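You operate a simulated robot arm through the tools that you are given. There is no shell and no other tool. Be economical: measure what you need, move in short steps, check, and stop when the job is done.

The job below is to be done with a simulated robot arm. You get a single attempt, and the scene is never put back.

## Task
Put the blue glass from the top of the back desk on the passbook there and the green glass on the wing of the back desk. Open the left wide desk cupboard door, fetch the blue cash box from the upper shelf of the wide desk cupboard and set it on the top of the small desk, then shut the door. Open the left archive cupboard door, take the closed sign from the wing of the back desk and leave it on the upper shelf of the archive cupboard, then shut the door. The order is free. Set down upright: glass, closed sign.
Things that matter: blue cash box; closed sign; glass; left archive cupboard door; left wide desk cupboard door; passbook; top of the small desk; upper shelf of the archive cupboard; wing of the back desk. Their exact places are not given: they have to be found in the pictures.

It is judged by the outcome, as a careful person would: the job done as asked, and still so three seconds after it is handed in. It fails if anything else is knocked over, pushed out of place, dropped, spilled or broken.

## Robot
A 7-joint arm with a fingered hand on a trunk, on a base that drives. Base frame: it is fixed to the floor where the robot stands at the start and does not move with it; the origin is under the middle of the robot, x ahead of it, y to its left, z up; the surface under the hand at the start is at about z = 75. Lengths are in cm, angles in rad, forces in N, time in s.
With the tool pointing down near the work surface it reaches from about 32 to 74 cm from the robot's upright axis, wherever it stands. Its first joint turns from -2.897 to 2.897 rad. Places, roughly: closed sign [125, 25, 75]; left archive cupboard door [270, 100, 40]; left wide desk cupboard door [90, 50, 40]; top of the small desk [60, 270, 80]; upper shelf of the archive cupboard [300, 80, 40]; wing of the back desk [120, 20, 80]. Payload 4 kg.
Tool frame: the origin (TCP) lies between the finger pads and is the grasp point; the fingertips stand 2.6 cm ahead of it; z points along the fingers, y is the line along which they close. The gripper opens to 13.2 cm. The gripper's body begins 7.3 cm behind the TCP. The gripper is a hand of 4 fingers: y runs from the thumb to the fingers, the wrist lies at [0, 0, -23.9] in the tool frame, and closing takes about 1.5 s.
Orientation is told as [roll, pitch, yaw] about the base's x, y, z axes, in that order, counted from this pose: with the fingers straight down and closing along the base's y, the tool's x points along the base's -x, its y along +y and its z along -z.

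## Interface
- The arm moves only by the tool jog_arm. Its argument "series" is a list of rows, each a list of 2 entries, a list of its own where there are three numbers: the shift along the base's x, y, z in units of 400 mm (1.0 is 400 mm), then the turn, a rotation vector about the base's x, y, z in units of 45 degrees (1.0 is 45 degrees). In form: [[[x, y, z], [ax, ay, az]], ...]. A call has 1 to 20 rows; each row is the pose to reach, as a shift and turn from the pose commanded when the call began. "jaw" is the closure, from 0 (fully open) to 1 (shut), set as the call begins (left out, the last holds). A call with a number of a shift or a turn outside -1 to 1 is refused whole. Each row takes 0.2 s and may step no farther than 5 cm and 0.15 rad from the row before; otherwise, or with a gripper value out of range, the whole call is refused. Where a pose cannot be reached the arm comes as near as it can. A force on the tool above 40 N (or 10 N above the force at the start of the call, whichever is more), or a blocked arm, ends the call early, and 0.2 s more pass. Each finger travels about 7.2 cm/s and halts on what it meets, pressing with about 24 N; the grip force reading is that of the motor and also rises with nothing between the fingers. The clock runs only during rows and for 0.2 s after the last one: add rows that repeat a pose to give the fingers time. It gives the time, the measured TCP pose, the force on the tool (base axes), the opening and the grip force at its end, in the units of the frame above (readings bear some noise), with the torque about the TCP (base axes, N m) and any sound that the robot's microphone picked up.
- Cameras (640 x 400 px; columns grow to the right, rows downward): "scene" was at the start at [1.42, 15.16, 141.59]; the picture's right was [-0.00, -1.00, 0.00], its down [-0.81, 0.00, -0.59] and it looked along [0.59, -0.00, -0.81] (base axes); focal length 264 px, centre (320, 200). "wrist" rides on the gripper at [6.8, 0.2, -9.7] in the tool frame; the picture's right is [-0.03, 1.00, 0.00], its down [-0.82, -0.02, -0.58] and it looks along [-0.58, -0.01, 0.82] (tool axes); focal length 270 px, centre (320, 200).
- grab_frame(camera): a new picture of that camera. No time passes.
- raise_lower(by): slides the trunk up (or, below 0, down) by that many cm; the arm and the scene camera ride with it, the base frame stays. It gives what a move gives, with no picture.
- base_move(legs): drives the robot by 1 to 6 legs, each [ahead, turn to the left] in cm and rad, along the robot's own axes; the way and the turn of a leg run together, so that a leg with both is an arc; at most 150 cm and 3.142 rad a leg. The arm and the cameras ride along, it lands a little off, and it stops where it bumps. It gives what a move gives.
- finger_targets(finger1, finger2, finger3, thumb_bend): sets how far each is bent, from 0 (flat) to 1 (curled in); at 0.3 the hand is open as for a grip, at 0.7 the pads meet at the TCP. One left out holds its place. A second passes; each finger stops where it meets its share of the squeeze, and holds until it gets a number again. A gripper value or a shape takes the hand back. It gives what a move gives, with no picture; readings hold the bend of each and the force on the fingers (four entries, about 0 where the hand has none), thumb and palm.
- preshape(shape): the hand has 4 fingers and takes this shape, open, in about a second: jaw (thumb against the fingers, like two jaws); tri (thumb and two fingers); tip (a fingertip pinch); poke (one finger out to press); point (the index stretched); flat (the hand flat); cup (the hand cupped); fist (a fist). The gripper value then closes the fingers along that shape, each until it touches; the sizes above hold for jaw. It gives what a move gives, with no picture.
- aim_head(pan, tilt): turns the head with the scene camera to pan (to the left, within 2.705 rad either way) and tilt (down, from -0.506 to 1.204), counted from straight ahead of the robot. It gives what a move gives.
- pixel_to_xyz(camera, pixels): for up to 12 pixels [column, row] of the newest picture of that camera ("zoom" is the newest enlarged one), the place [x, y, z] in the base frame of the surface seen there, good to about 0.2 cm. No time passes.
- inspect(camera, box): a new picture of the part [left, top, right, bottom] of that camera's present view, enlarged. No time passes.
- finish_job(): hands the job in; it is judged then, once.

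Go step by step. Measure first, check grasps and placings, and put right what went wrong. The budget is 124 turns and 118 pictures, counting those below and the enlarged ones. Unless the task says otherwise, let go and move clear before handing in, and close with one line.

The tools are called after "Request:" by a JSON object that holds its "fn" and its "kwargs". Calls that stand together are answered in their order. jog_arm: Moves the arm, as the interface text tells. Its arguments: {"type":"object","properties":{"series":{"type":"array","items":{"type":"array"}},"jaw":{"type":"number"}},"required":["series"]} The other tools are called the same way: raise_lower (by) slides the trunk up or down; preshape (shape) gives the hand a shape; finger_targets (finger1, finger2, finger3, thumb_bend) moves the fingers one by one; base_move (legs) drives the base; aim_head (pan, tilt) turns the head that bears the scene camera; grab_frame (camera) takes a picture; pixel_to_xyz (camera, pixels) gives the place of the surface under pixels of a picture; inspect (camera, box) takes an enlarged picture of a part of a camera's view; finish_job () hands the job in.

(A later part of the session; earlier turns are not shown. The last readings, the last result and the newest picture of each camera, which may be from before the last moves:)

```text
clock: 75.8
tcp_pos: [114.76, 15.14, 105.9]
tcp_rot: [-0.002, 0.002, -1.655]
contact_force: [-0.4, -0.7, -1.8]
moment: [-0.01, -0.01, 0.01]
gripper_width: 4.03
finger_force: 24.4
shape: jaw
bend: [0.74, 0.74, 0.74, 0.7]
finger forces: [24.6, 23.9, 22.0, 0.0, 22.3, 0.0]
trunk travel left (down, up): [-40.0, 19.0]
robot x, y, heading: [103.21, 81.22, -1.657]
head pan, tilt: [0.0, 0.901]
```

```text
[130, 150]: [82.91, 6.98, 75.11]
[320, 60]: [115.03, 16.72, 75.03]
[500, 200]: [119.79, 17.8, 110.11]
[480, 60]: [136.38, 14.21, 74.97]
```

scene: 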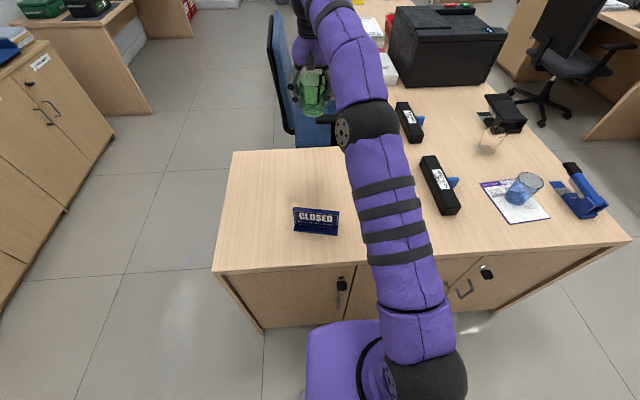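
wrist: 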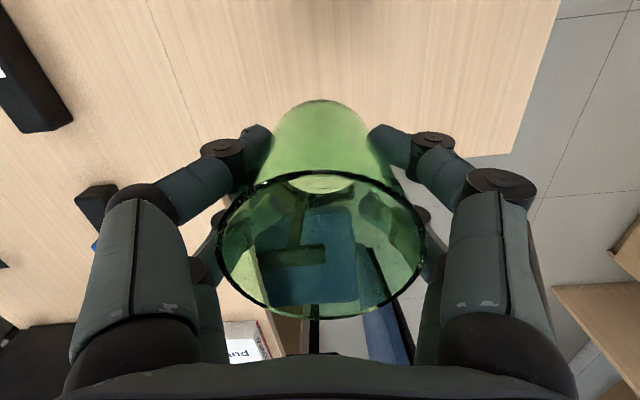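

The spot below is clear wing surface (z≈75). I'll lower to z=80.4 at y≈18.5, release and rise.

Request:
{"fn": "jog_arm", "kwargs": {"series": [[[0, 0.08, -0.05], [0, 0, 0]], [[0, 0.08, -0.15], [0, 0, 0]], [[0, 0.08, -0.25], [0, 0, 0]], [[0, 0.08, -0.35], [0, 0, 0]], [[0, 0.08, -0.45], [0, 0, 0]], [[0, 0.08, -0.55], [0, 0, 0]], [[0, 0.08, -0.61], [0, 0, 0]], [[0, 0.08, -0.638], [0, 0, 0]]]}}

Request:
{"fn": "grab_frame", "kwargs": {"camera": "scene"}}

Request:
{"fn": "grab_frame", "kwargs": {"camera": "wrist"}}

```text
clock: 77.6
tcp_pos: [114.57, 18.35, 80.3]
tcp_rot: [0.0, 0.001, -1.657]
contact_force: [-0.4, -0.3, -2.1]
moment: [0.04, 0.01, -0.02]
gripper_width: 4.02
finger_force: 23.9
shape: jaw
bend: [0.74, 0.74, 0.74, 0.7]
finger forces: [25.0, 24.3, 22.1, 0.0, 21.8, 0.0]
trunk travel left (down, up): [-40.0, 19.0]
robot x, y, heading: [103.13, 81.4, -1.666]
head pan, tilt: [0.0, 0.901]
```

```text
85 pictures are left
```

scene: 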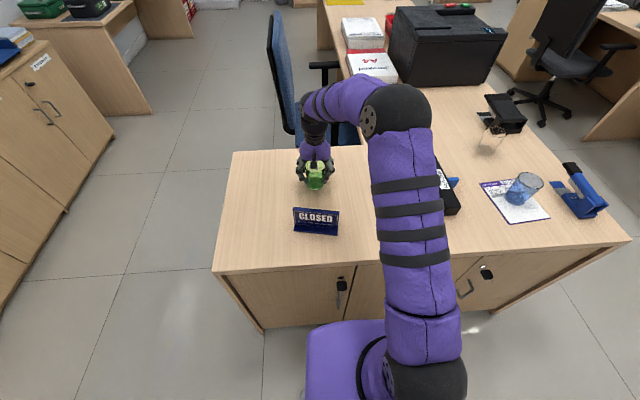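

```text
84 pictures are left
```

wrist: 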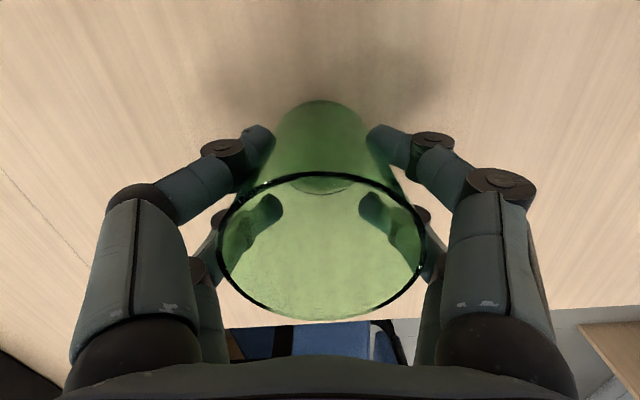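

The glass is just at the surface and still seems to hang by about 2 N. I'll lower it a touch more, release and rise.

Request:
{"fn": "jog_arm", "kwargs": {"series": [[[0, 0, -0.005], [0, 0, 0]], [[0, 0, -0.005], [0, 0, 0]]]}}

Request:
{"fn": "jog_arm", "kwargs": {"series": [[[0, 0, 0], [0, 0, 0]], [[0, 0, 0], [0, 0, 0]], [[0, 0, 0], [0, 0, 0]], [[0, 0, 0], [0, 0, 0]], [[0, 0, 0], [0, 0, 0]], [[0, 0, 0], [0, 0, 0]]], "jaw": 0.2}}

Request:
{"fn": "jog_arm", "kwargs": {"series": [[[0, 0, 0.1], [0, 0, 0]], [[0, 0, 0.2], [0, 0, 0]], [[0, 0, 0.3], [0, 0, 0]], [[0, 0, 0.4], [0, 0, 0]], [[0, 0, 0.5], [0, 0, 0]], [[0, 0.1, 0.6], [0, 0, 0]], [[0, 0.2, 0.6], [0, 0, 0]], [[0, 0.3, 0.6], [0, 0, 0]]]}}

Request:
{"fn": "grab_frame", "kwargs": {"camera": "scene"}}

Request:
{"fn": "grab_frame", "kwargs": {"camera": "wrist"}}

```text
clock: 78.2
tcp_pos: [114.67, 18.44, 80.15]
tcp_rot: [0.0, 0.0, -1.654]
contact_force: [0.3, 0.1, -2.5]
moment: [0.01, 0.01, 0.0]
gripper_width: 4.05
finger_force: 24.1
shape: jaw
bend: [0.74, 0.74, 0.74, 0.7]
finger forces: [25.1, 24.3, 22.1, 0.0, 21.9, 0.0]
trunk travel left (down, up): [-40.0, 19.0]
robot x, y, heading: [103.54, 80.93, -1.658]
head pan, tilt: [0.0, 0.901]
```

```text
clock: 79.6
tcp_pos: [114.54, 18.49, 80.19]
tcp_rot: [0.002, 0.0, -1.655]
contact_force: [0.5, -0.7, -0.2]
moment: [-0.05, 0.0, -0.04]
gripper_width: 10.53
finger_force: 0.0
shape: jaw
bend: [0.59, 0.59, 0.59, 0.45]
finger forces: [0.0, 0.0, 0.0, 0.0, 0.0, 0.1]
trunk travel left (down, up): [-40.0, 19.0]
robot x, y, heading: [103.27, 81.11, -1.657]
head pan, tilt: [0.0, 0.901]
```

```text
refused: row 6 steps farther than a row can; nothing moved
```

```text
83 pictures are left
```

scene: 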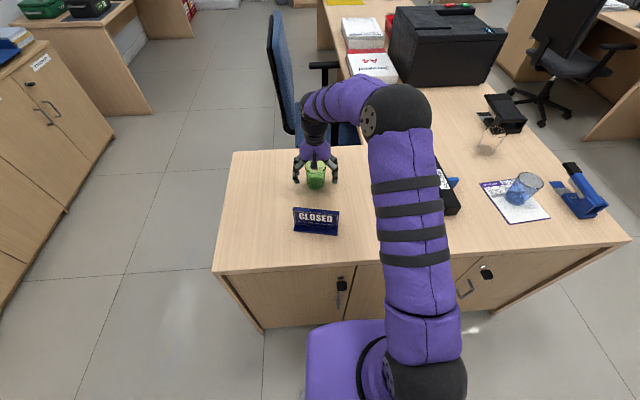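

```text
82 pictures are left
```

wrist: 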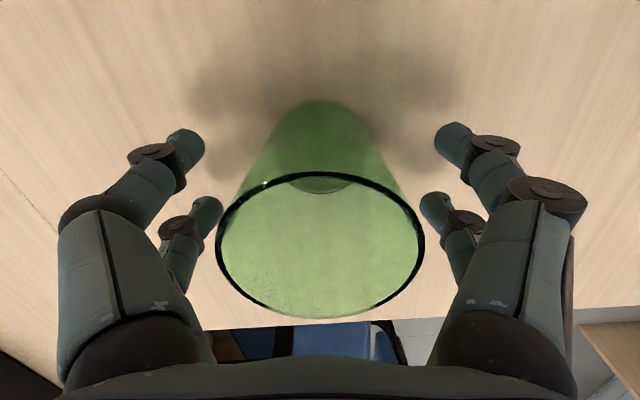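

The green glass stands freely on the wing. I'll rise in shorter steps, pull the hand back and look at the cupboard doors.

Request:
{"fn": "jog_arm", "kwargs": {"series": [[[0, 0, 0.1], [0, 0, 0]], [[0, 0, 0.2], [0, 0, 0]], [[0, 0, 0.3], [0, 0, 0]], [[0, 0, 0.4], [0, 0, 0]], [[0, 0, 0.5], [0, 0, 0]], [[0, 0.05, 0.58], [0, 0, 0]], [[0.1, 0.1, 0.6], [0, 0, 0]], [[0.2, 0.15, 0.6], [0, 0, 0]], [[0.3, 0.2, 0.6], [0, 0, 0]], [[0.4, 0.25, 0.6], [0, 0, 0]], [[0.5, 0.3, 0.6], [0, 0, 0]], [[0.6, 0.35, 0.6], [0, 0, 0]], [[0.7, 0.45, 0.6], [0, 0, 0]], [[0.75, 0.55, 0.6], [0, 0, 0]]]}}

Request:
{"fn": "base_move", "kwargs": {"legs": [[-40, 0]]}}

Request:
{"fn": "aim_head", "kwargs": {"pan": -0.3, "tilt": 0.8}}

Request:
{"fn": "grab_frame", "kwargs": {"camera": "scene"}}

```text
refused: row 13 steps farther than a row can; nothing moved
```

```text
clock: 82.1
tcp_pos: [118.1, 57.26, 80.24]
tcp_rot: [0.001, -0.001, -1.659]
contact_force: [0.4, -1.3, 0.5]
moment: [0.0, 0.04, -0.04]
gripper_width: 10.53
finger_force: 0.0
shape: jaw
bend: [0.59, 0.59, 0.59, 0.45]
finger forces: [0.1, 0.0, 0.1, 0.1, 0.0, 0.1]
trunk travel left (down, up): [-40.0, 19.0]
robot x, y, heading: [106.47, 120.48, -1.662]
head pan, tilt: [0.0, 0.901]
```

```text
clock: 82.9
tcp_pos: [117.89, 57.35, 80.3]
tcp_rot: [0.001, -0.001, -1.658]
contact_force: [0.0, 0.5, -0.4]
moment: [0.01, 0.02, 0.0]
gripper_width: 10.52
finger_force: 0.1
shape: jaw
bend: [0.59, 0.59, 0.59, 0.45]
finger forces: [0.0, 0.0, 0.0, 0.0, 0.0, 0.0]
trunk travel left (down, up): [-40.0, 19.0]
robot x, y, heading: [106.8, 119.85, -1.662]
head pan, tilt: [-0.3, 0.799]
```

```text
81 pictures are left
```

scene: 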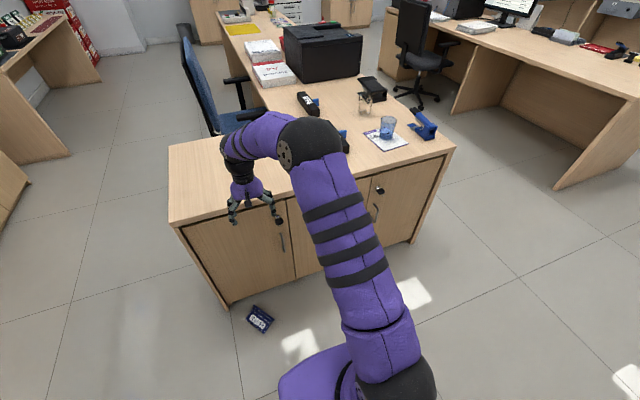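

That was my mistake: the lift was refused, but the base move queued after it still ran. It dragged the low hand back and swept the sign onto the floor, at (260,318). I'll send dependent moves separately from now on. First I'll check the green glass and lift the hand.

Request:
{"fn": "jog_arm", "kwargs": {"series": [[[0, 0, 0.1], [0, 0, 0]], [[0, 0, 0.2], [0, 0, 0]], [[0, 0, 0.3], [0, 0, 0]], [[0, 0, 0.4], [0, 0, 0]], [[0, 0, 0.5], [0, 0, 0]], [[0.1, 0, 0.55], [0, 0, 0]], [[0.2, 0.03, 0.55], [0, 0, 0]], [[0.3, 0.06, 0.55], [0, 0, 0]], [[0.4, 0.1, 0.55], [0, 0, 0]], [[0.5, 0.15, 0.55], [0, 0, 0]], [[0.6, 0.2, 0.55], [0, 0, 0]], [[0.7, 0.25, 0.55], [0, 0, 0]], [[0.8, 0.3, 0.55], [0, 0, 0]], [[0.88, 0.35, 0.55], [0, 0, 0]]]}}

Request:
{"fn": "grab_frame", "kwargs": {"camera": "scene"}}

Request:
{"fn": "grab_frame", "kwargs": {"camera": "wrist"}}

```text
clock: 85.9
tcp_pos: [153.12, 71.44, 102.29]
tcp_rot: [0.001, -0.001, -1.659]
contact_force: [0.6, 0.2, -0.4]
moment: [-0.03, 0.01, 0.01]
gripper_width: 10.54
finger_force: 0.2
shape: jaw
bend: [0.59, 0.59, 0.59, 0.45]
finger forces: [0.0, 0.0, 0.1, 0.0, 0.0, 0.0]
out of reach, approached as far as the arm can: row 14
trunk travel left (down, up): [-40.0, 19.0]
robot x, y, heading: [106.64, 120.07, -1.66]
head pan, tilt: [-0.3, 0.799]
```

```text
80 pictures are left
```

scene: 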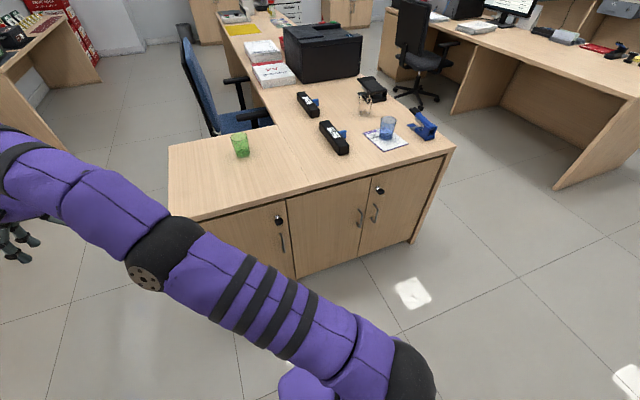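

```text
79 pictures are left
```

wrist: 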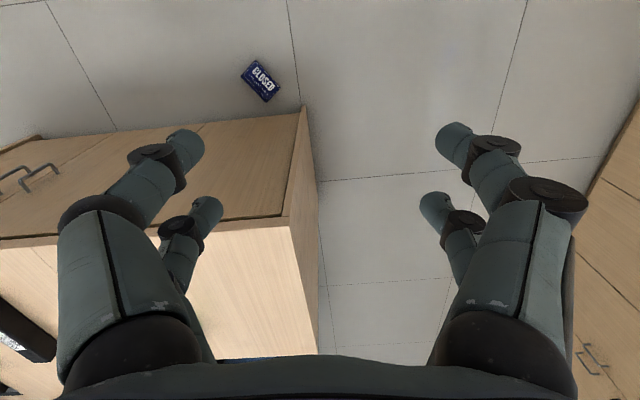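

The green glass still stands at (241,146). The sign lies on the floor, face up. I'll measure the sign, the doors and the handles.

Request:
{"fn": "pixel_to_xyz", "kwargs": {"camera": "wrist", "pixels": [[260, 81], [244, 70], [267, 101], [258, 62], [279, 88], [299, 110]]}}

Request:
{"fn": "pixel_to_xyz", "kwargs": {"camera": "scene", "pixels": [[241, 150], [288, 205], [369, 185], [360, 217], [374, 212], [366, 230], [296, 270], [360, 252], [380, 190], [281, 242], [325, 230], [440, 160]]}}

Request:
{"fn": "inspect", "kwargs": {"camera": "scene", "box": [250, 160, 470, 290]}}

Request:
{"fn": "inspect", "kwargs": {"camera": "wrist", "box": [200, 40, 320, 130]}}

```text
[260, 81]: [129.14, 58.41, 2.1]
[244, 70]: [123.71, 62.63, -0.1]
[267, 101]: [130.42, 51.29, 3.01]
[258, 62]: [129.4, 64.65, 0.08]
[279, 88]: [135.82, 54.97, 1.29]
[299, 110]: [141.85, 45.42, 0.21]
```

```text
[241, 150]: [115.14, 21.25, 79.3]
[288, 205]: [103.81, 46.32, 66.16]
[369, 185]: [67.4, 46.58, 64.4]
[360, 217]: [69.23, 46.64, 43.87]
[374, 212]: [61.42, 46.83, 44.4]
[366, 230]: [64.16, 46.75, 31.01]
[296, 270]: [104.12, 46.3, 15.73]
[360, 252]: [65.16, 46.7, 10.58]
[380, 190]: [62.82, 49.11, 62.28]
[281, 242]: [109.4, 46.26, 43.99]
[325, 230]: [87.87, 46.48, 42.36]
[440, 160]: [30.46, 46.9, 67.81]
```

```text
2.91 times, centred on (360, 225) of scene
```

zoom: 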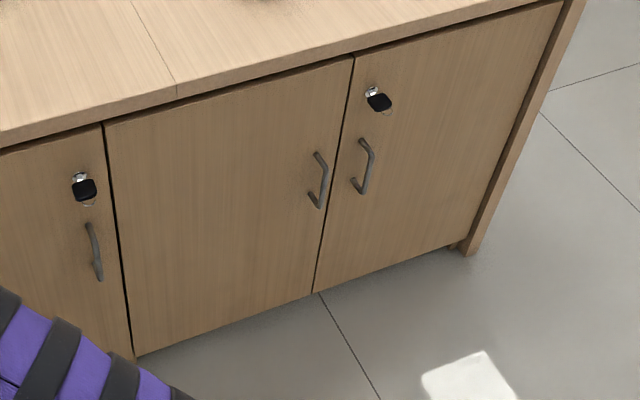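

```text
4.44 times, centred on (260, 85) of wrist
```

zoom: 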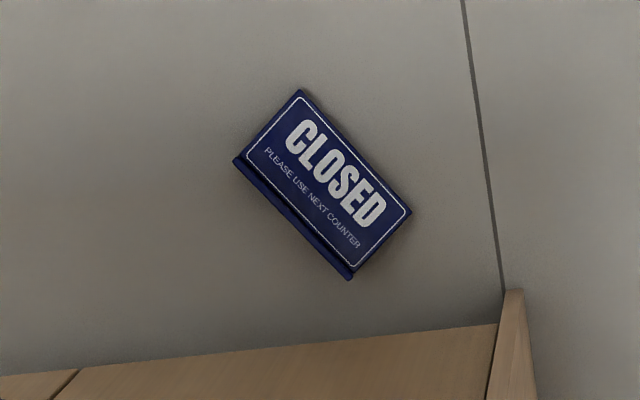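

I'll measure the fallen sign's size precisely to choose a grasp.

Request:
{"fn": "pixel_to_xyz", "kwargs": {"camera": "zoom", "pixels": [[301, 96], [408, 212], [250, 155], [357, 264], [240, 160], [347, 274], [328, 185], [300, 220], [362, 150], [295, 213], [330, 180], [345, 165]]}}

```text
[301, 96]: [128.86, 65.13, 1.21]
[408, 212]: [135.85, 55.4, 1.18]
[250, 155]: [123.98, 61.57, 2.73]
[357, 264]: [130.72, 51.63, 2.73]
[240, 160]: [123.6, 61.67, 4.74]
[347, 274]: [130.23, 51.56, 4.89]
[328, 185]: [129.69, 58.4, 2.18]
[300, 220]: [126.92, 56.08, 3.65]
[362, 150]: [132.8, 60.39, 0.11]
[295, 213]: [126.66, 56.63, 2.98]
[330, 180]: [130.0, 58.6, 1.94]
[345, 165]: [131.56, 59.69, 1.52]
```

The sign panel is 12.0 cm wide, so the jaw can grip it by its ends later. The wide cupboard is the two-door unit and its left door spans x 66–104 with the handle at about (69,50,43). I'll go for the cash box first, driving to stand in front of that handle.

Request:
{"fn": "base_move", "kwargs": {"legs": [[0, -1.48], [46, 0], [0, 1.571]]}}

Request:
{"fn": "aim_head", "kwargs": {"pan": 0.0, "tilt": 0.8}}

Request:
{"fn": "grab_frame", "kwargs": {"camera": "scene"}}

```text
clock: 96.9
tcp_pos: [112.07, 76.26, 102.24]
tcp_rot: [0.001, 0.001, -1.56]
contact_force: [0.3, 0.4, -0.3]
moment: [0.03, 0.02, 0.02]
gripper_width: 10.53
finger_force: 0.1
shape: jaw
bend: [0.59, 0.59, 0.59, 0.45]
finger forces: [0.0, 0.0, 0.0, 0.0, 0.0, 0.0]
trunk travel left (down, up): [-40.0, 19.0]
robot x, y, heading: [61.07, 120.14, -1.559]
head pan, tilt: [-0.3, 0.799]
```

```text
clock: 97.7
tcp_pos: [112.08, 76.39, 102.09]
tcp_rot: [0.0, 0.0, -1.558]
contact_force: [-0.7, 1.5, -0.5]
moment: [-0.03, -0.01, 0.0]
gripper_width: 10.55
finger_force: 0.0
shape: jaw
bend: [0.59, 0.59, 0.59, 0.45]
finger forces: [0.1, 0.1, 0.0, 0.0, 0.0, 0.0]
trunk travel left (down, up): [-40.0, 19.0]
robot x, y, heading: [61.12, 119.93, -1.562]
head pan, tilt: [0.0, 0.799]
```

```text
76 pictures are left
```

scene: 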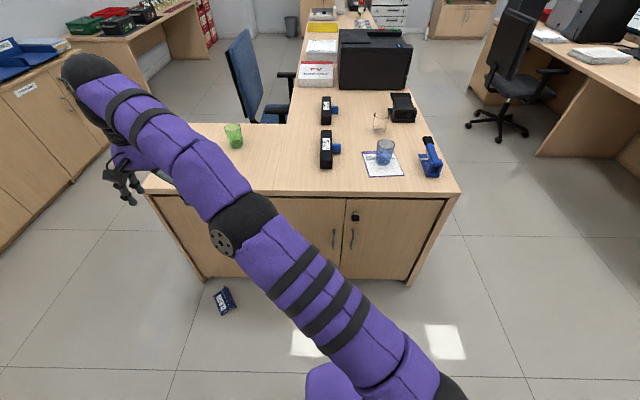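

The cupboard's two handles show at (334,238) and (351,238). I'll swing the hand in front of the left door while turning it horizontal.

Request:
{"fn": "jog_arm", "kwargs": {"series": [[[-0.1, -0.03, 0], [-0.1, 0, 0]], [[-0.2, -0.06, 0], [-0.2, 0, 0]], [[-0.3, -0.09, 0], [-0.3, 0, 0]], [[-0.4, -0.12, 0], [-0.4, 0, 0]], [[-0.5, -0.15, 0], [-0.5, 0, 0]], [[-0.6, -0.18, 0], [-0.6, 0, 0]], [[-0.7, -0.21, 0], [-0.7, 0, 0]], [[-0.8, -0.24, 0], [-0.8, 0, 0]], [[-0.9, -0.27, 0], [-0.9, 0, 0]], [[-1.0, -0.3, 0], [-1.0, 0, 0]]]}}

Request:
{"fn": "jog_arm", "kwargs": {"series": [[[-0.02, -0.02, 0], [-0.15, 0, 0]], [[-0.04, -0.04, 0], [-0.3, 0, 0]], [[-0.06, -0.06, 0], [-0.45, 0, 0]], [[-0.07, -0.08, 0], [-0.6, 0, 0]], [[-0.07, -0.1, 0], [-0.75, 0, 0]], [[-0.07, -0.12, 0], [-0.9, 0, 0]], [[-0.07, -0.12, 0], [-1.0, 0, 0]]]}}

Request:
{"fn": "raise_lower", "kwargs": {"by": -38}}

Request:
{"fn": "grab_frame", "kwargs": {"camera": "scene"}}

Request:
{"fn": "grab_frame", "kwargs": {"camera": "wrist"}}

```text
clock: 99.9
tcp_pos: [72.38, 64.52, 102.17]
tcp_rot: [-0.011, -0.785, -1.553]
contact_force: [-1.0, -0.3, 0.2]
moment: [-0.04, 0.01, 0.02]
gripper_width: 10.56
finger_force: 0.1
shape: jaw
bend: [0.59, 0.59, 0.59, 0.45]
finger forces: [0.0, 0.0, 0.0, 0.0, 0.0, 0.1]
trunk travel left (down, up): [-40.0, 19.0]
robot x, y, heading: [60.98, 120.01, -1.56]
head pan, tilt: [0.0, 0.799]
```

```text
clock: 101.5
tcp_pos: [69.24, 59.69, 102.23]
tcp_rot: [-1.766, -1.561, 0.198]
contact_force: [-0.2, 0.3, 0.1]
moment: [-0.01, 0.01, -0.02]
gripper_width: 10.56
finger_force: 0.0
shape: jaw
bend: [0.59, 0.59, 0.59, 0.45]
finger forces: [0.1, 0.0, 0.0, 0.0, 0.0, 0.1]
trunk travel left (down, up): [-40.0, 19.0]
robot x, y, heading: [61.33, 120.13, -1.559]
head pan, tilt: [0.0, 0.799]
```

```text
clock: 105.2
tcp_pos: [69.18, 59.55, 64.25]
tcp_rot: [-1.617, -1.558, 0.048]
contact_force: [0.2, 0.0, 0.7]
moment: [0.02, 0.01, -0.01]
gripper_width: 10.56
finger_force: 0.0
shape: jaw
bend: [0.59, 0.59, 0.59, 0.45]
finger forces: [0.0, 0.0, 0.0, 0.0, 0.1, 0.1]
trunk travel left (down, up): [-2.0, 57.0]
robot x, y, heading: [61.03, 120.14, -1.561]
head pan, tilt: [0.0, 0.799]
```

```text
75 pictures are left
```

scene: 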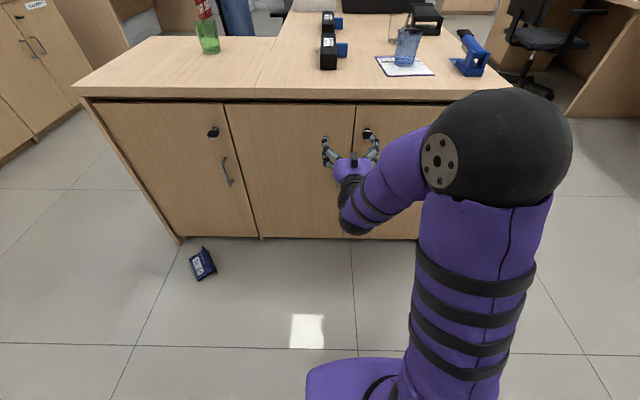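

```text
74 pictures are left
```

wrist: 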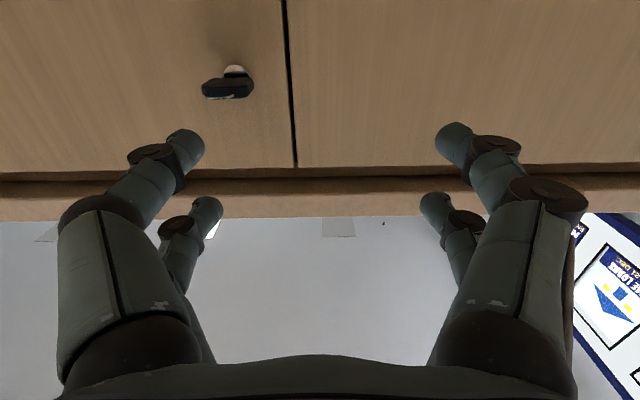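

The hand is horizontal above handle height, pointing at the door. I'll lower it to z≈43 and look for the handles.

Request:
{"fn": "jog_arm", "kwargs": {"series": [[[0, 0.02, -0.1], [0, 0, 0]], [[0, 0.05, -0.2], [0, 0, 0]], [[0, 0.05, -0.3], [0, 0, 0]], [[0, 0.05, -0.4], [0, 0, 0]], [[0, 0.05, -0.5], [0, 0, 0]], [[0, 0.05, -0.53], [0, 0, 0]]], "jaw": 0.4}}

Request:
{"fn": "grab_frame", "kwargs": {"camera": "wrist"}}

Request:
{"fn": "inspect", "kwargs": {"camera": "scene", "box": [220, 90, 460, 250]}}

```text
clock: 106.6
tcp_pos: [69.32, 61.4, 43.08]
tcp_rot: [-1.634, -1.559, 0.064]
contact_force: [-0.2, 0.3, -0.1]
moment: [-0.01, -0.01, 0.02]
gripper_width: 7.96
finger_force: 0.1
shape: jaw
bend: [0.71, 0.71, 0.71, 0.7]
finger forces: [0.0, 0.0, 0.0, 0.0, 0.0, 0.0]
trunk travel left (down, up): [-2.0, 57.0]
robot x, y, heading: [60.94, 120.28, -1.56]
head pan, tilt: [0.0, 0.799]
```

```text
73 pictures are left
```

wrist: 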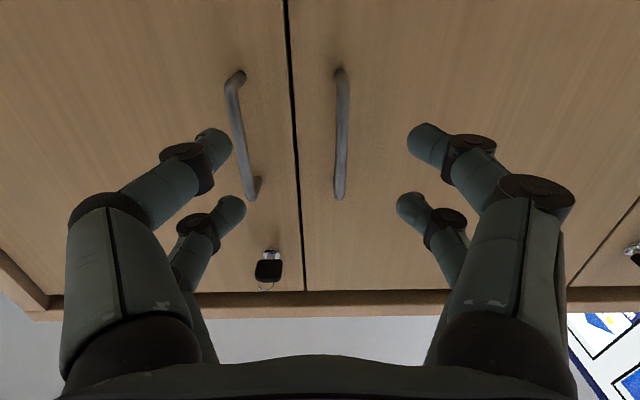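

```text
2.50 times, centred on (340, 170) of scene
```

zoom: 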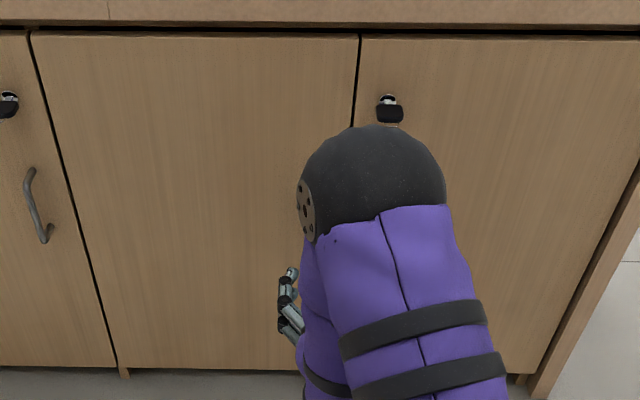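

The left door's handle is at (341,130) in the wrist view, slightly right of centre. I'll measure it.

Request:
{"fn": "pixel_to_xyz", "kwargs": {"camera": "wrist", "pixels": [[342, 90], [341, 130], [340, 180], [234, 110], [243, 150], [300, 130], [294, 100], [400, 80]]}}

```text
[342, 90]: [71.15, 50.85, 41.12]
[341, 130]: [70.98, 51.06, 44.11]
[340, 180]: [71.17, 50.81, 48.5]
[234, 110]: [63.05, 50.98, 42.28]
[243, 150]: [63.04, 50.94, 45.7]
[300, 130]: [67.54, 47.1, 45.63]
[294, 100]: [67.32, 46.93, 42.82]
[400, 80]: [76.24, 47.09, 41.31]
```

The left handle bar is at x=71.1, its front at y=51, z 39–50. I'll move onto it and close.

Request:
{"fn": "jog_arm", "kwargs": {"series": [[[0.045, -0.05, 0.01], [0, 0, 0]], [[0.045, -0.12, 0.01], [0, 0, 0]], [[0.045, -0.19, 0.01], [0, 0, 0]], [[0.045, -0.26, 0.01], [0, 0, 0]], [[0.045, -0.26, 0.01], [0, 0, 0]]], "jaw": 0.5}}

Request:
{"fn": "jog_arm", "kwargs": {"series": [[[0, 0, 0], [0, 0, 0]], [[0, 0, 0], [0, 0, 0]], [[0, 0, 0], [0, 0, 0]], [[0, 0, 0], [0, 0, 0]], [[0, 0, 0], [0, 0, 0]], [[0, 0, 0], [0, 0, 0]]], "jaw": 1.0}}

Request:
{"fn": "grab_frame", "kwargs": {"camera": "wrist"}}

```text
clock: 107.8
tcp_pos: [71.24, 51.38, 43.58]
tcp_rot: [-1.609, -1.558, 0.038]
contact_force: [-0.2, 0.3, 0.3]
moment: [-0.02, -0.03, -0.01]
gripper_width: 6.64
finger_force: 0.1
shape: jaw
bend: [0.73, 0.73, 0.73, 0.7]
finger forces: [0.0, 0.0, 0.1, 0.0, 0.1, 0.1]
trunk travel left (down, up): [-2.0, 57.0]
robot x, y, heading: [61.48, 120.28, -1.557]
head pan, tilt: [0.0, 0.799]
```

```text
clock: 109.2
tcp_pos: [71.27, 51.33, 43.48]
tcp_rot: [-1.617, -1.559, 0.045]
contact_force: [1.1, -1.0, -1.0]
moment: [0.0, 0.0, 0.0]
gripper_width: 0.01
finger_force: 24.0
shape: jaw
bend: [0.7, 0.67, 0.71, 0.71]
finger forces: [0.0, 0.1, 0.0, 0.0, 0.0, 0.0]
trunk travel left (down, up): [-2.0, 57.0]
robot x, y, heading: [61.16, 119.9, -1.56]
head pan, tilt: [0.0, 0.799]
```

```text
71 pictures are left
```

wrist: 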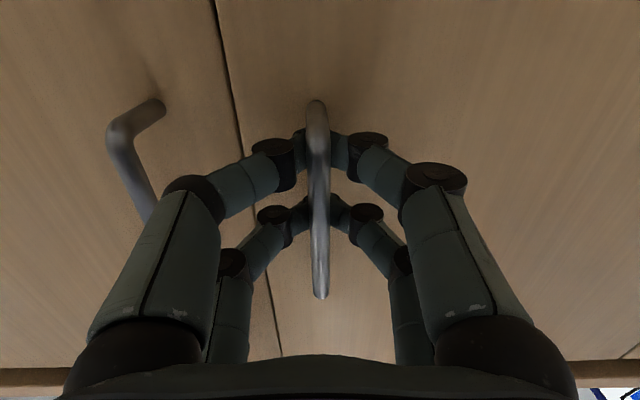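

The fingers have closed round behind the bar, caging the handle. I'll pull along the door's arc about its hinge at (104,47), a small test first.

Request:
{"fn": "jog_arm", "kwargs": {"series": [[[0.003, 0.03, 0], [0, 0, -0.03]], [[0.012, 0.072, 0], [0, 0, -0.078]], [[0.03, 0.142, 0], [0, 0, -0.155]], [[0.054, 0.21, 0], [0, 0, -0.233]]]}}

Request:
{"fn": "grab_frame", "kwargs": {"camera": "wrist"}}

```text
clock: 110.2
tcp_pos: [73.34, 59.77, 43.28]
tcp_rot: [-1.564, -1.558, -0.194]
contact_force: [0.0, 0.5, -0.8]
moment: [0.0, -0.01, -0.01]
gripper_width: 0.0
finger_force: 23.8
shape: jaw
bend: [0.7, 0.67, 0.71, 0.71]
finger forces: [0.0, 0.0, 0.1, 0.0, 0.0, 0.0]
trunk travel left (down, up): [-2.0, 57.0]
robot x, y, heading: [61.09, 119.84, -1.558]
head pan, tilt: [0.0, 0.799]
```

```text
70 pictures are left
```

wrist: 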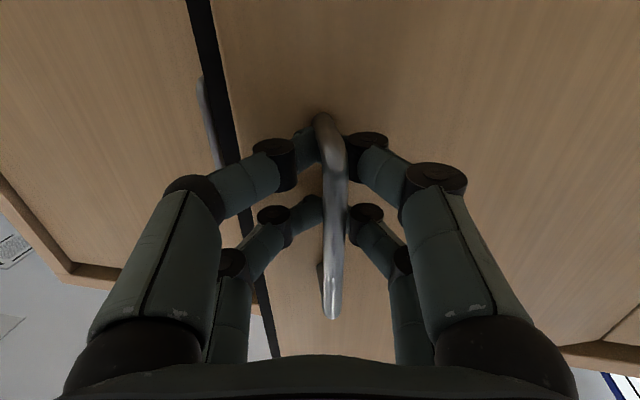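

The door follows. I'll keep on along the arc to about 70°.

Request:
{"fn": "jog_arm", "kwargs": {"series": [[[0.03, 0.066, 0], [0, 0, -0.078]], [[0.066, 0.129, 0], [0, 0, -0.156]], [[0.107, 0.189, 0], [0, 0, -0.233]], [[0.153, 0.245, 0], [0, 0, -0.31]], [[0.203, 0.297, 0], [0, 0, -0.39]], [[0.259, 0.344, 0], [0, 0, -0.467]], [[0.317, 0.386, 0], [0, 0, -0.545]], [[0.38, 0.423, 0], [0, 0, -0.62]], [[0.445, 0.455, 0], [0, 0, -0.7]], [[0.513, 0.48, 0], [0, 0, -0.75]], [[0.583, 0.499, 0], [0, 0, -0.8]]]}}

Request:
{"fn": "grab_frame", "kwargs": {"camera": "scene"}}

Request:
{"fn": "grab_frame", "kwargs": {"camera": "wrist"}}

```text
clock: 112.6
tcp_pos: [96.52, 79.76, 43.4]
tcp_rot: [-1.57, -1.558, -0.81]
contact_force: [1.1, -7.8, -2.2]
moment: [-0.1, -0.05, -0.03]
gripper_width: 0.0
finger_force: 23.6
shape: jaw
bend: [0.7, 0.67, 0.71, 0.71]
finger forces: [0.1, 0.0, 0.1, 0.0, 0.0, 0.1]
trunk travel left (down, up): [-2.0, 57.0]
robot x, y, heading: [60.97, 120.62, -1.561]
head pan, tilt: [0.0, 0.799]
```

```text
69 pictures are left
```

scene: 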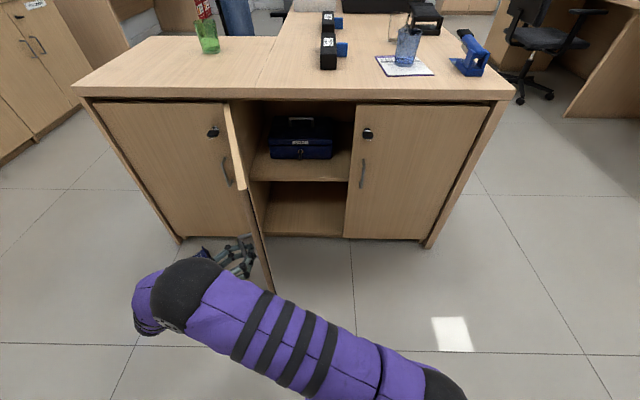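

```text
68 pictures are left
```

wrist: 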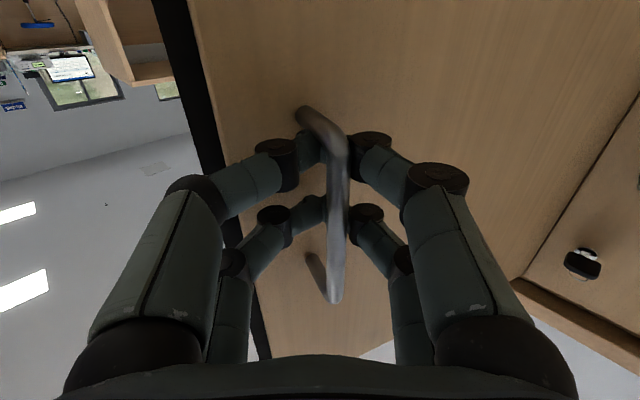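

The door stands open at about 75° and the blue cash box is on the upper shelf at (301,140). I'll inspect and measure it.

Request:
{"fn": "inspect", "kwargs": {"camera": "scene", "box": [220, 80, 380, 260]}}

Request:
{"fn": "pixel_to_xyz", "kwargs": {"camera": "scene", "pixels": [[271, 150], [333, 150], [301, 152], [301, 158], [301, 118], [290, 121], [313, 120], [290, 128], [301, 108], [300, 172], [243, 190], [232, 110]]}}

```text
2.22 times, centred on (300, 170) of scene
```

zoom: 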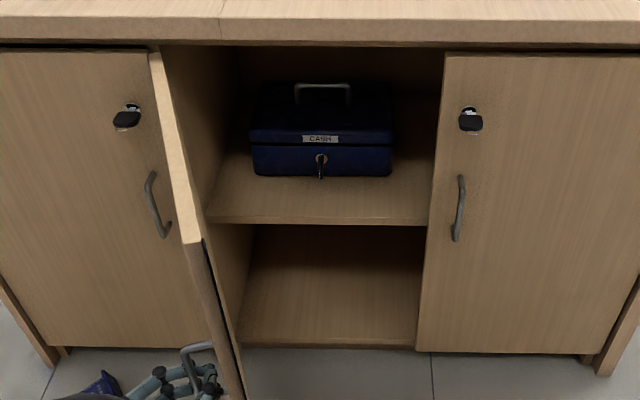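

```text
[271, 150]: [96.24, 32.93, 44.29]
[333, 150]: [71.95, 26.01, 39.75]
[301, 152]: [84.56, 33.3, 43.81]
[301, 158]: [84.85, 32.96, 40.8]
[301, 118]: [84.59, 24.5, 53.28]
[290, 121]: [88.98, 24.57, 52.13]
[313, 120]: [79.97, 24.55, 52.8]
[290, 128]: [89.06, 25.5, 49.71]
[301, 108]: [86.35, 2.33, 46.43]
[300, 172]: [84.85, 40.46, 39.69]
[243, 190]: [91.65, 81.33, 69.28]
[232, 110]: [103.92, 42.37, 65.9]
```

The box front is at y=33, x 72–96, with its carrying handle at (84.6,24.5,53). I'll swing the door to about 95° first so the box comes out freely.

Request:
{"fn": "jog_arm", "kwargs": {"series": [[[0.072, 0.012, 0], [0, 0, -0.1]], [[0.143, 0.02, 0], [0, 0, -0.2]], [[0.215, 0.022, 0], [0, 0, -0.3]], [[0.288, 0.015, 0], [0, 0, -0.4]], [[0.36, 0.003, 0], [0, 0, -0.5]]]}}

Request:
{"fn": "grab_frame", "kwargs": {"camera": "wrist"}}

Request:
{"fn": "grab_frame", "kwargs": {"camera": "scene"}}

```text
clock: 113.8
tcp_pos: [103.82, 80.86, 43.33]
tcp_rot: [-2.281, -1.542, -0.372]
contact_force: [-0.7, -4.8, -2.9]
moment: [-0.03, 0.03, -0.03]
gripper_width: 0.01
finger_force: 24.0
shape: jaw
bend: [0.69, 0.66, 0.72, 0.71]
finger forces: [4.0, 0.0, 0.1, 0.0, 0.0, 0.0]
out of reach, approached as far as the arm can: row 3, 4, 5
trunk travel left (down, up): [-2.0, 57.0]
robot x, y, heading: [60.67, 120.06, -1.558]
head pan, tilt: [0.0, 0.799]
```

```text
66 pictures are left
```

wrist: 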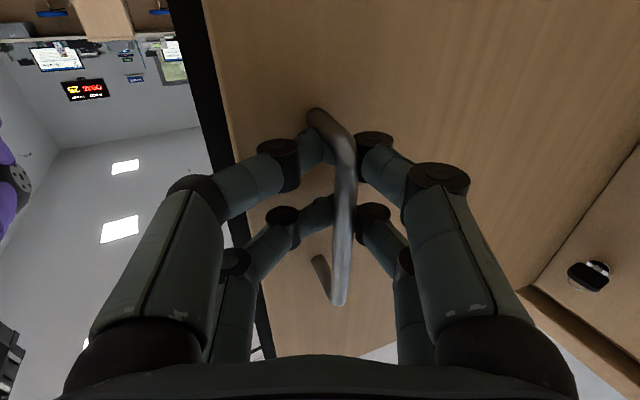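

```text
65 pictures are left
```

scene: 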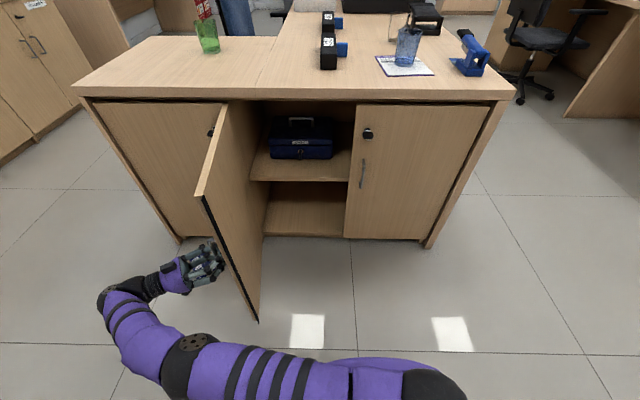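

The door is open to about 85°, enough for the box. I'll open the fingers and back the hand off the handle.

Request:
{"fn": "jog_arm", "kwargs": {"series": [[[0, 0, 0], [0, 0, 0]], [[0, 0, 0], [0, 0, 0]], [[0, 0, 0], [0, 0, 0]], [[0, 0, 0], [0, 0, 0]], [[0, 0, 0], [0, 0, 0]]], "jaw": 0.3}}

Request:
{"fn": "jog_arm", "kwargs": {"series": [[[0.02, 0.05, 0], [0, 0, 0.1]], [[0.05, 0.1, 0], [0, 0, 0.15]], [[0.09, 0.14, 0], [0, 0, 0.2]], [[0.13, 0.18, 0], [0, 0, 0.25]], [[0.17, 0.22, 0], [0, 0, 0.3]]]}}

Request:
{"fn": "grab_frame", "kwargs": {"camera": "wrist"}}

Request:
{"fn": "grab_frame", "kwargs": {"camera": "scene"}}

```text
clock: 115.0
tcp_pos: [103.82, 80.88, 43.46]
tcp_rot: [-2.367, -1.544, -0.289]
contact_force: [0.1, -0.3, -1.0]
moment: [-0.03, 0.01, -0.02]
gripper_width: 9.23
finger_force: 0.1
shape: jaw
bend: [0.68, 0.68, 0.68, 0.58]
finger forces: [0.1, 0.1, 0.0, 0.1, 0.0, 0.0]
trunk travel left (down, up): [-2.0, 57.0]
robot x, y, heading: [61.1, 120.29, -1.559]
head pan, tilt: [0.0, 0.799]
```

```text
clock: 116.2
tcp_pos: [110.63, 89.66, 42.93]
tcp_rot: [-2.356, -1.543, -0.062]
contact_force: [-0.3, 0.1, -0.2]
moment: [0.04, 0.03, -0.03]
gripper_width: 9.2
finger_force: 0.2
shape: jaw
bend: [0.68, 0.68, 0.68, 0.58]
finger forces: [0.0, 0.1, 0.0, 0.0, 0.1, 0.0]
trunk travel left (down, up): [-2.0, 57.0]
robot x, y, heading: [61.07, 119.73, -1.562]
head pan, tilt: [0.0, 0.799]
```

```text
64 pictures are left
```

wrist: 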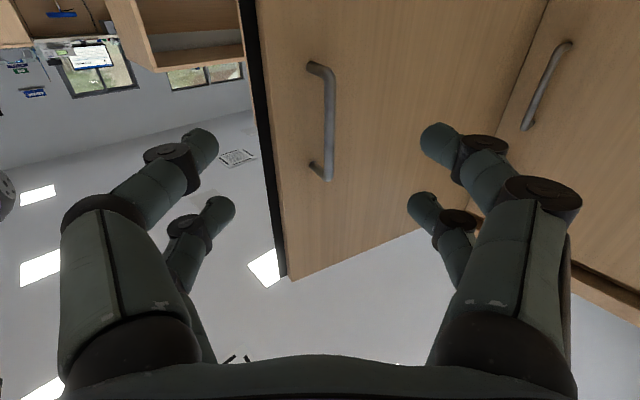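

```text
63 pictures are left
```

scene: 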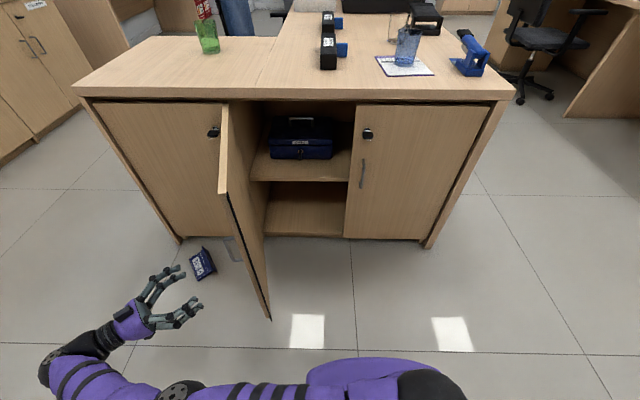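

The hand is clear of the handle. I'll raise the trunk so the hand passes over the door, checking before anything else moves.

Request:
{"fn": "raise_lower", "kwargs": {"by": 40}}

```text
clock: 120.0
tcp_pos: [110.71, 89.7, 83.0]
tcp_rot: [-2.356, -1.543, -0.065]
contact_force: [0.4, 0.1, 0.2]
moment: [0.0, 0.02, -0.02]
gripper_width: 9.23
finger_force: 0.1
shape: jaw
bend: [0.68, 0.68, 0.68, 0.58]
finger forces: [0.0, 0.0, 0.0, 0.0, 0.0, 0.0]
trunk travel left (down, up): [-42.0, 17.0]
robot x, y, heading: [61.13, 119.96, -1.56]
head pan, tilt: [0.0, 0.799]
```

The hand is at z=83, above the door. I'll bring it over in front of the opening, pointing at the desk.

Request:
{"fn": "jog_arm", "kwargs": {"series": [[[-0.06, -0.07, 0], [0, 0, 0.1]], [[-0.13, -0.14, 0], [0, 0, 0.2]], [[-0.19, -0.21, 0], [0, 0, 0.3]], [[-0.26, -0.28, 0], [0, 0, 0.4]], [[-0.32, -0.35, 0], [0, 0, 0.5]], [[-0.39, -0.41, 0], [0, 0, 0.6]], [[-0.45, -0.48, 0], [0, 0, 0.7]], [[-0.52, -0.55, 0], [0, 0, 0.8]], [[-0.58, -0.6, 0], [0, 0, 0.9]], [[-0.64, -0.6, 0], [0, 0, 1.0]]]}}

```text
clock: 122.2
tcp_pos: [86.4, 65.55, 82.35]
tcp_rot: [-0.761, -1.549, -0.921]
contact_force: [0.5, -0.1, -0.4]
moment: [-0.02, 0.03, 0.0]
gripper_width: 9.23
finger_force: 0.2
shape: jaw
bend: [0.68, 0.68, 0.67, 0.58]
finger forces: [0.1, 0.1, 0.1, 0.0, 0.0, 0.0]
out of reach, approached as far as the arm can: row 10
trunk travel left (down, up): [-42.0, 17.0]
robot x, y, heading: [61.27, 119.96, -1.556]
head pan, tilt: [0.0, 0.799]
```

The hand points at the desk. I'll roll it 90° so it closes vertically, in two stages.

Request:
{"fn": "jog_arm", "kwargs": {"series": [[[0, 0, 0], [0, 0.18, 0]], [[0, 0, 0], [0, 0.36, 0]], [[0, 0, 0], [0, 0.54, 0]], [[0, 0, 0], [0, 0.72, 0]], [[0, 0, 0], [0, 0.9, 0]], [[0, 0, 0], [0, 1.0, 0]]]}}

Request:
{"fn": "jog_arm", "kwargs": {"series": [[[0, 0, 0], [0, 0.18, 0]], [[0, 0, 0], [0, 0.36, 0]], [[0, 0, 0], [0, 0.54, 0]], [[0, 0, 0], [0, 0.72, 0]], [[0, 0, 0], [0, 0.9, 0]], [[0, 0, 0], [0, 1.0, 0]]]}}

Request:
{"fn": "grab_frame", "kwargs": {"camera": "wrist"}}

```text
clock: 123.6
tcp_pos: [86.17, 65.62, 82.17]
tcp_rot: [-1.669, -0.768, -0.025]
contact_force: [0.1, 0.5, 0.4]
moment: [-0.02, -0.01, 0.01]
gripper_width: 9.25
finger_force: 0.0
shape: jaw
bend: [0.68, 0.68, 0.67, 0.58]
finger forces: [0.0, 0.1, 0.0, 0.0, 0.0, 0.0]
trunk travel left (down, up): [-42.0, 17.0]
robot x, y, heading: [61.17, 120.15, -1.561]
head pan, tilt: [0.0, 0.799]
```

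```text
clock: 125.0
tcp_pos: [86.3, 65.65, 82.02]
tcp_rot: [-1.687, 0.016, -0.02]
contact_force: [0.5, 0.6, 0.6]
moment: [0.0, -0.01, 0.0]
gripper_width: 9.25
finger_force: 0.0
shape: jaw
bend: [0.68, 0.68, 0.67, 0.58]
finger forces: [0.0, 0.1, 0.0, 0.1, 0.1, 0.0]
trunk travel left (down, up): [-42.0, 17.0]
robot x, y, heading: [60.8, 120.34, -1.557]
head pan, tilt: [0.0, 0.799]
```

```text
62 pictures are left
```

wrist: 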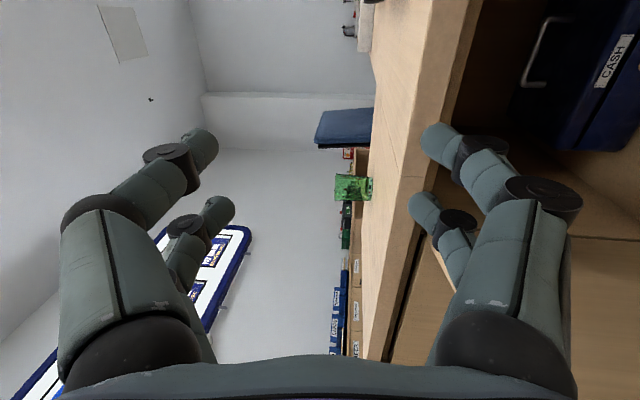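

The roll worked and the hand now closes vertically. I'll tilt it 15° downward with the opening narrowed to about 3.5 cm, keeping it high.

Request:
{"fn": "jog_arm", "kwargs": {"series": [[[0, 0.02, 0.05], [0.15, 0, 0]], [[0, 0.04, 0.1], [0.3, 0, 0]], [[-0.04, 0.04, 0.15], [0.48, 0, 0]], [[-0.08, 0.04, 0.15], [0.48, 0, 0]]], "jaw": 0.73}}

Request:
{"fn": "base_move", "kwargs": {"legs": [[0, 0.5], [15, 0], [0, -0.5]]}}

Request:
{"fn": "grab_frame", "kwargs": {"camera": "scene"}}

```text
clock: 126.0
tcp_pos: [83.09, 67.19, 88.04]
tcp_rot: [-1.308, 0.018, -0.012]
contact_force: [1.0, -0.3, 0.4]
moment: [-0.01, -0.04, -0.01]
gripper_width: 3.59
finger_force: 0.0
shape: jaw
bend: [0.73, 0.73, 0.73, 0.7]
finger forces: [0.0, 0.0, 0.0, 0.1, 0.0, 0.0]
trunk travel left (down, up): [-42.0, 17.0]
robot x, y, heading: [61.16, 119.84, -1.556]
head pan, tilt: [0.0, 0.799]
```

```text
clock: 130.5
tcp_pos: [89.81, 54.07, 87.98]
tcp_rot: [-1.311, 0.019, -0.023]
contact_force: [0.4, 0.2, 0.4]
moment: [-0.01, -0.01, 0.03]
gripper_width: 3.59
finger_force: 0.0
shape: jaw
bend: [0.73, 0.73, 0.73, 0.7]
finger forces: [0.1, 0.1, 0.0, 0.0, 0.0, 0.0]
trunk travel left (down, up): [-42.0, 17.0]
robot x, y, heading: [68.05, 107.25, -1.567]
head pan, tilt: [0.0, 0.799]
```

```text
61 pictures are left
```

scene: 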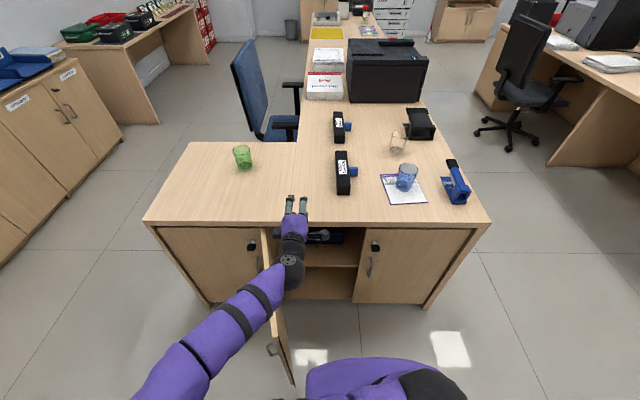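

The elbow now hangs out to the left and might meet the open door when lowered. I'll measure points on the forearm.

Request:
{"fn": "pixel_to_xyz", "kwargs": {"camera": "scene", "pixels": [[290, 255], [265, 290], [240, 315], [200, 355], [170, 380], [278, 360], [265, 235], [293, 210], [330, 375]]}}

Request:
{"fn": "aim_head", "kwargs": {"pan": 0.3, "tilt": 1.2}}

Request:
{"fn": "grab_frame", "kwargs": {"camera": "scene"}}

```text
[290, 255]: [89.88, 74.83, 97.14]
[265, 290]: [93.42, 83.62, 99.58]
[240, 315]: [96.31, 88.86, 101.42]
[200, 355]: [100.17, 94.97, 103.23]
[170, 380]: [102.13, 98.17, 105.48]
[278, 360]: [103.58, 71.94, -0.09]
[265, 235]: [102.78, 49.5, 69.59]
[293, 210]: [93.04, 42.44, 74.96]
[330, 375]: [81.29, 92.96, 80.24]
```

```text
clock: 131.4
tcp_pos: [89.79, 54.16, 87.95]
tcp_rot: [-1.31, 0.02, -0.023]
contact_force: [0.1, -0.6, 0.2]
moment: [0.0, -0.01, 0.04]
gripper_width: 3.6
finger_force: 0.0
shape: jaw
bend: [0.73, 0.73, 0.73, 0.7]
finger forces: [0.0, 0.1, 0.1, 0.0, 0.0, 0.1]
trunk travel left (down, up): [-42.0, 17.0]
robot x, y, heading: [68.29, 107.48, -1.572]
head pan, tilt: [0.3, 1.201]
```

```text
60 pictures are left
```

scene: 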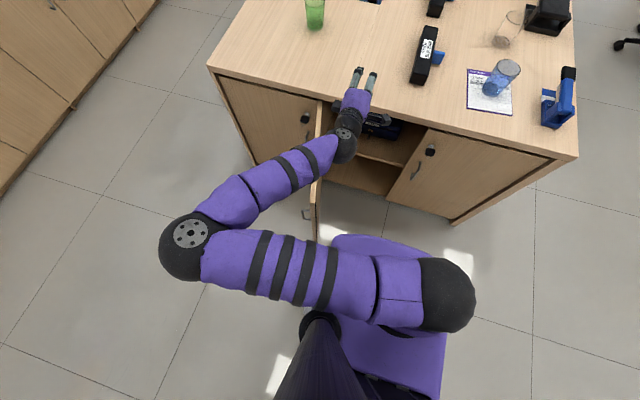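

The elbow lies low on the left. I'll turn the hand down in front of the robot to let the arm refold, and see how the elbow settles.

Request:
{"fn": "jog_arm", "kwargs": {"series": [[[-0.03, 0.03, 0.03], [0.15, 0, 0]], [[-0.06, 0.06, 0.06], [0.3, 0, 0]], [[-0.1, 0.1, 0.1], [0.45, 0, 0]], [[-0.15, 0.1, 0.12], [0.6, 0, 0]], [[-0.2, 0.1, 0.12], [0.75, 0, 0]], [[-0.25, 0.1, 0.12], [0.9, 0, 0]], [[-0.3, 0.1, 0.12], [1.0, 0, 0]]]}}

Request:
{"fn": "jog_arm", "kwargs": {"series": [[[-0.03, 0, 0], [0.15, 0, 0]], [[-0.06, 0, 0], [0.3, 0, 0]], [[-0.1, 0, 0], [0.45, 0, 0]], [[-0.15, 0, 0], [0.6, 0, 0]], [[-0.2, 0, 0], [0.67, 0, 0]]]}}

Request:
{"fn": "grab_frame", "kwargs": {"camera": "scene"}}

```text
clock: 133.0
tcp_pos: [77.67, 58.15, 93.06]
tcp_rot: [-0.524, 0.03, -0.001]
contact_force: [0.4, 0.5, -0.9]
moment: [-0.01, 0.01, -0.01]
gripper_width: 3.6
finger_force: 0.0
shape: jaw
bend: [0.73, 0.73, 0.73, 0.7]
finger forces: [0.1, 0.0, 0.0, 0.1, 0.1, 0.0]
trunk travel left (down, up): [-42.0, 17.0]
robot x, y, heading: [68.36, 107.33, -1.573]
head pan, tilt: [0.3, 1.201]
```

```text
clock: 134.2
tcp_pos: [69.75, 58.1, 92.77]
tcp_rot: [0.003, 0.026, 0.014]
contact_force: [-0.7, -0.4, 0.1]
moment: [0.01, 0.01, -0.02]
gripper_width: 3.58
finger_force: 0.0
shape: jaw
bend: [0.73, 0.73, 0.73, 0.7]
finger forces: [0.0, 0.0, 0.0, 0.1, 0.0, 0.0]
trunk travel left (down, up): [-42.0, 17.0]
robot x, y, heading: [68.25, 106.98, -1.572]
head pan, tilt: [0.3, 1.201]
```

```text
59 pictures are left
```

scene: 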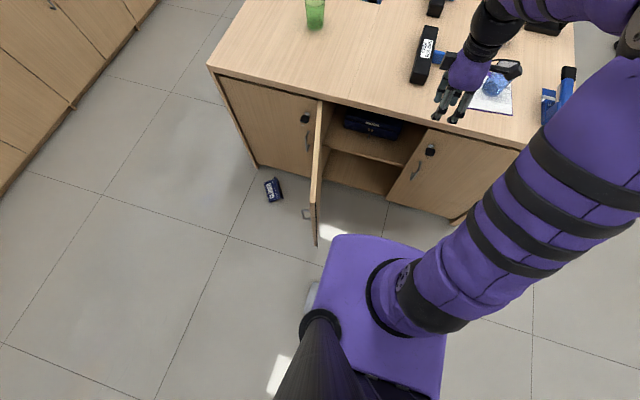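

The elbow has refolded to the right, away from the door. I'll tilt the hand forward again in front of the opening.

Request:
{"fn": "jog_arm", "kwargs": {"series": [[[0.03, 0, 0], [-0.15, 0, 0]], [[0.07, 0.01, 0], [-0.3, 0, 0]], [[0.12, 0.02, 0], [-0.45, 0, 0]], [[0.17, 0.03, 0], [-0.6, 0, 0]], [[0.22, 0.04, 0], [-0.75, 0, 0]], [[0.27, 0.05, 0], [-0.9, 0, 0]], [[0.32, 0.05, 0], [-1.0, 0, 0]]]}}

Request:
{"fn": "jog_arm", "kwargs": {"series": [[[0.02, 0, 0], [-0.15, 0, 0]], [[0.04, 0, 0], [-0.3, 0, 0]], [[0.05, 0, 0], [-0.45, 0, 0]], [[0.05, 0, 0], [-0.6, 0, 0]], [[0.05, 0, 0], [-0.67, 0, 0]]]}}

Request:
{"fn": "grab_frame", "kwargs": {"camera": "scene"}}

```text
clock: 135.8
tcp_pos: [82.6, 59.96, 92.76]
tcp_rot: [-0.782, 0.027, -0.007]
contact_force: [0.8, 0.1, 0.0]
moment: [0.0, 0.01, 0.02]
gripper_width: 3.58
finger_force: 0.0
shape: jaw
bend: [0.73, 0.73, 0.73, 0.7]
finger forces: [0.0, 0.1, 0.0, 0.0, 0.0, 0.0]
trunk travel left (down, up): [-42.0, 17.0]
robot x, y, heading: [68.35, 107.34, -1.566]
head pan, tilt: [0.3, 1.201]
```

```text
clock: 137.0
tcp_pos: [86.46, 58.09, 93.05]
tcp_rot: [-1.312, 0.019, -0.023]
contact_force: [0.7, -0.3, -0.4]
moment: [0.01, -0.02, 0.01]
gripper_width: 3.58
finger_force: 0.0
shape: jaw
bend: [0.73, 0.73, 0.73, 0.7]
finger forces: [0.0, 0.0, 0.0, 0.0, 0.1, 0.0]
out of reach, approached as far as the arm can: row 3, 4, 5
trunk travel left (down, up): [-42.0, 17.0]
robot x, y, heading: [68.19, 107.57, -1.571]
head pan, tilt: [0.3, 1.201]
```

```text
58 pictures are left
```

scene: 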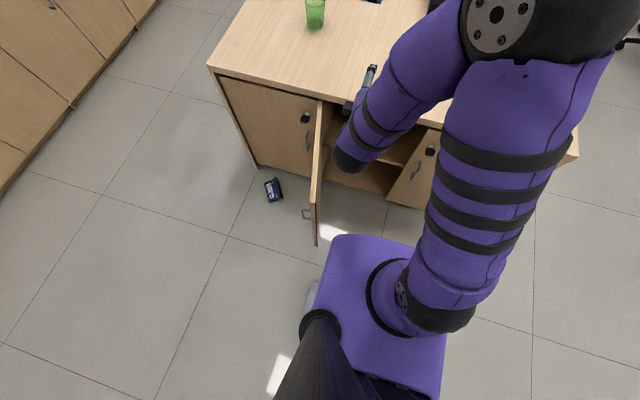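

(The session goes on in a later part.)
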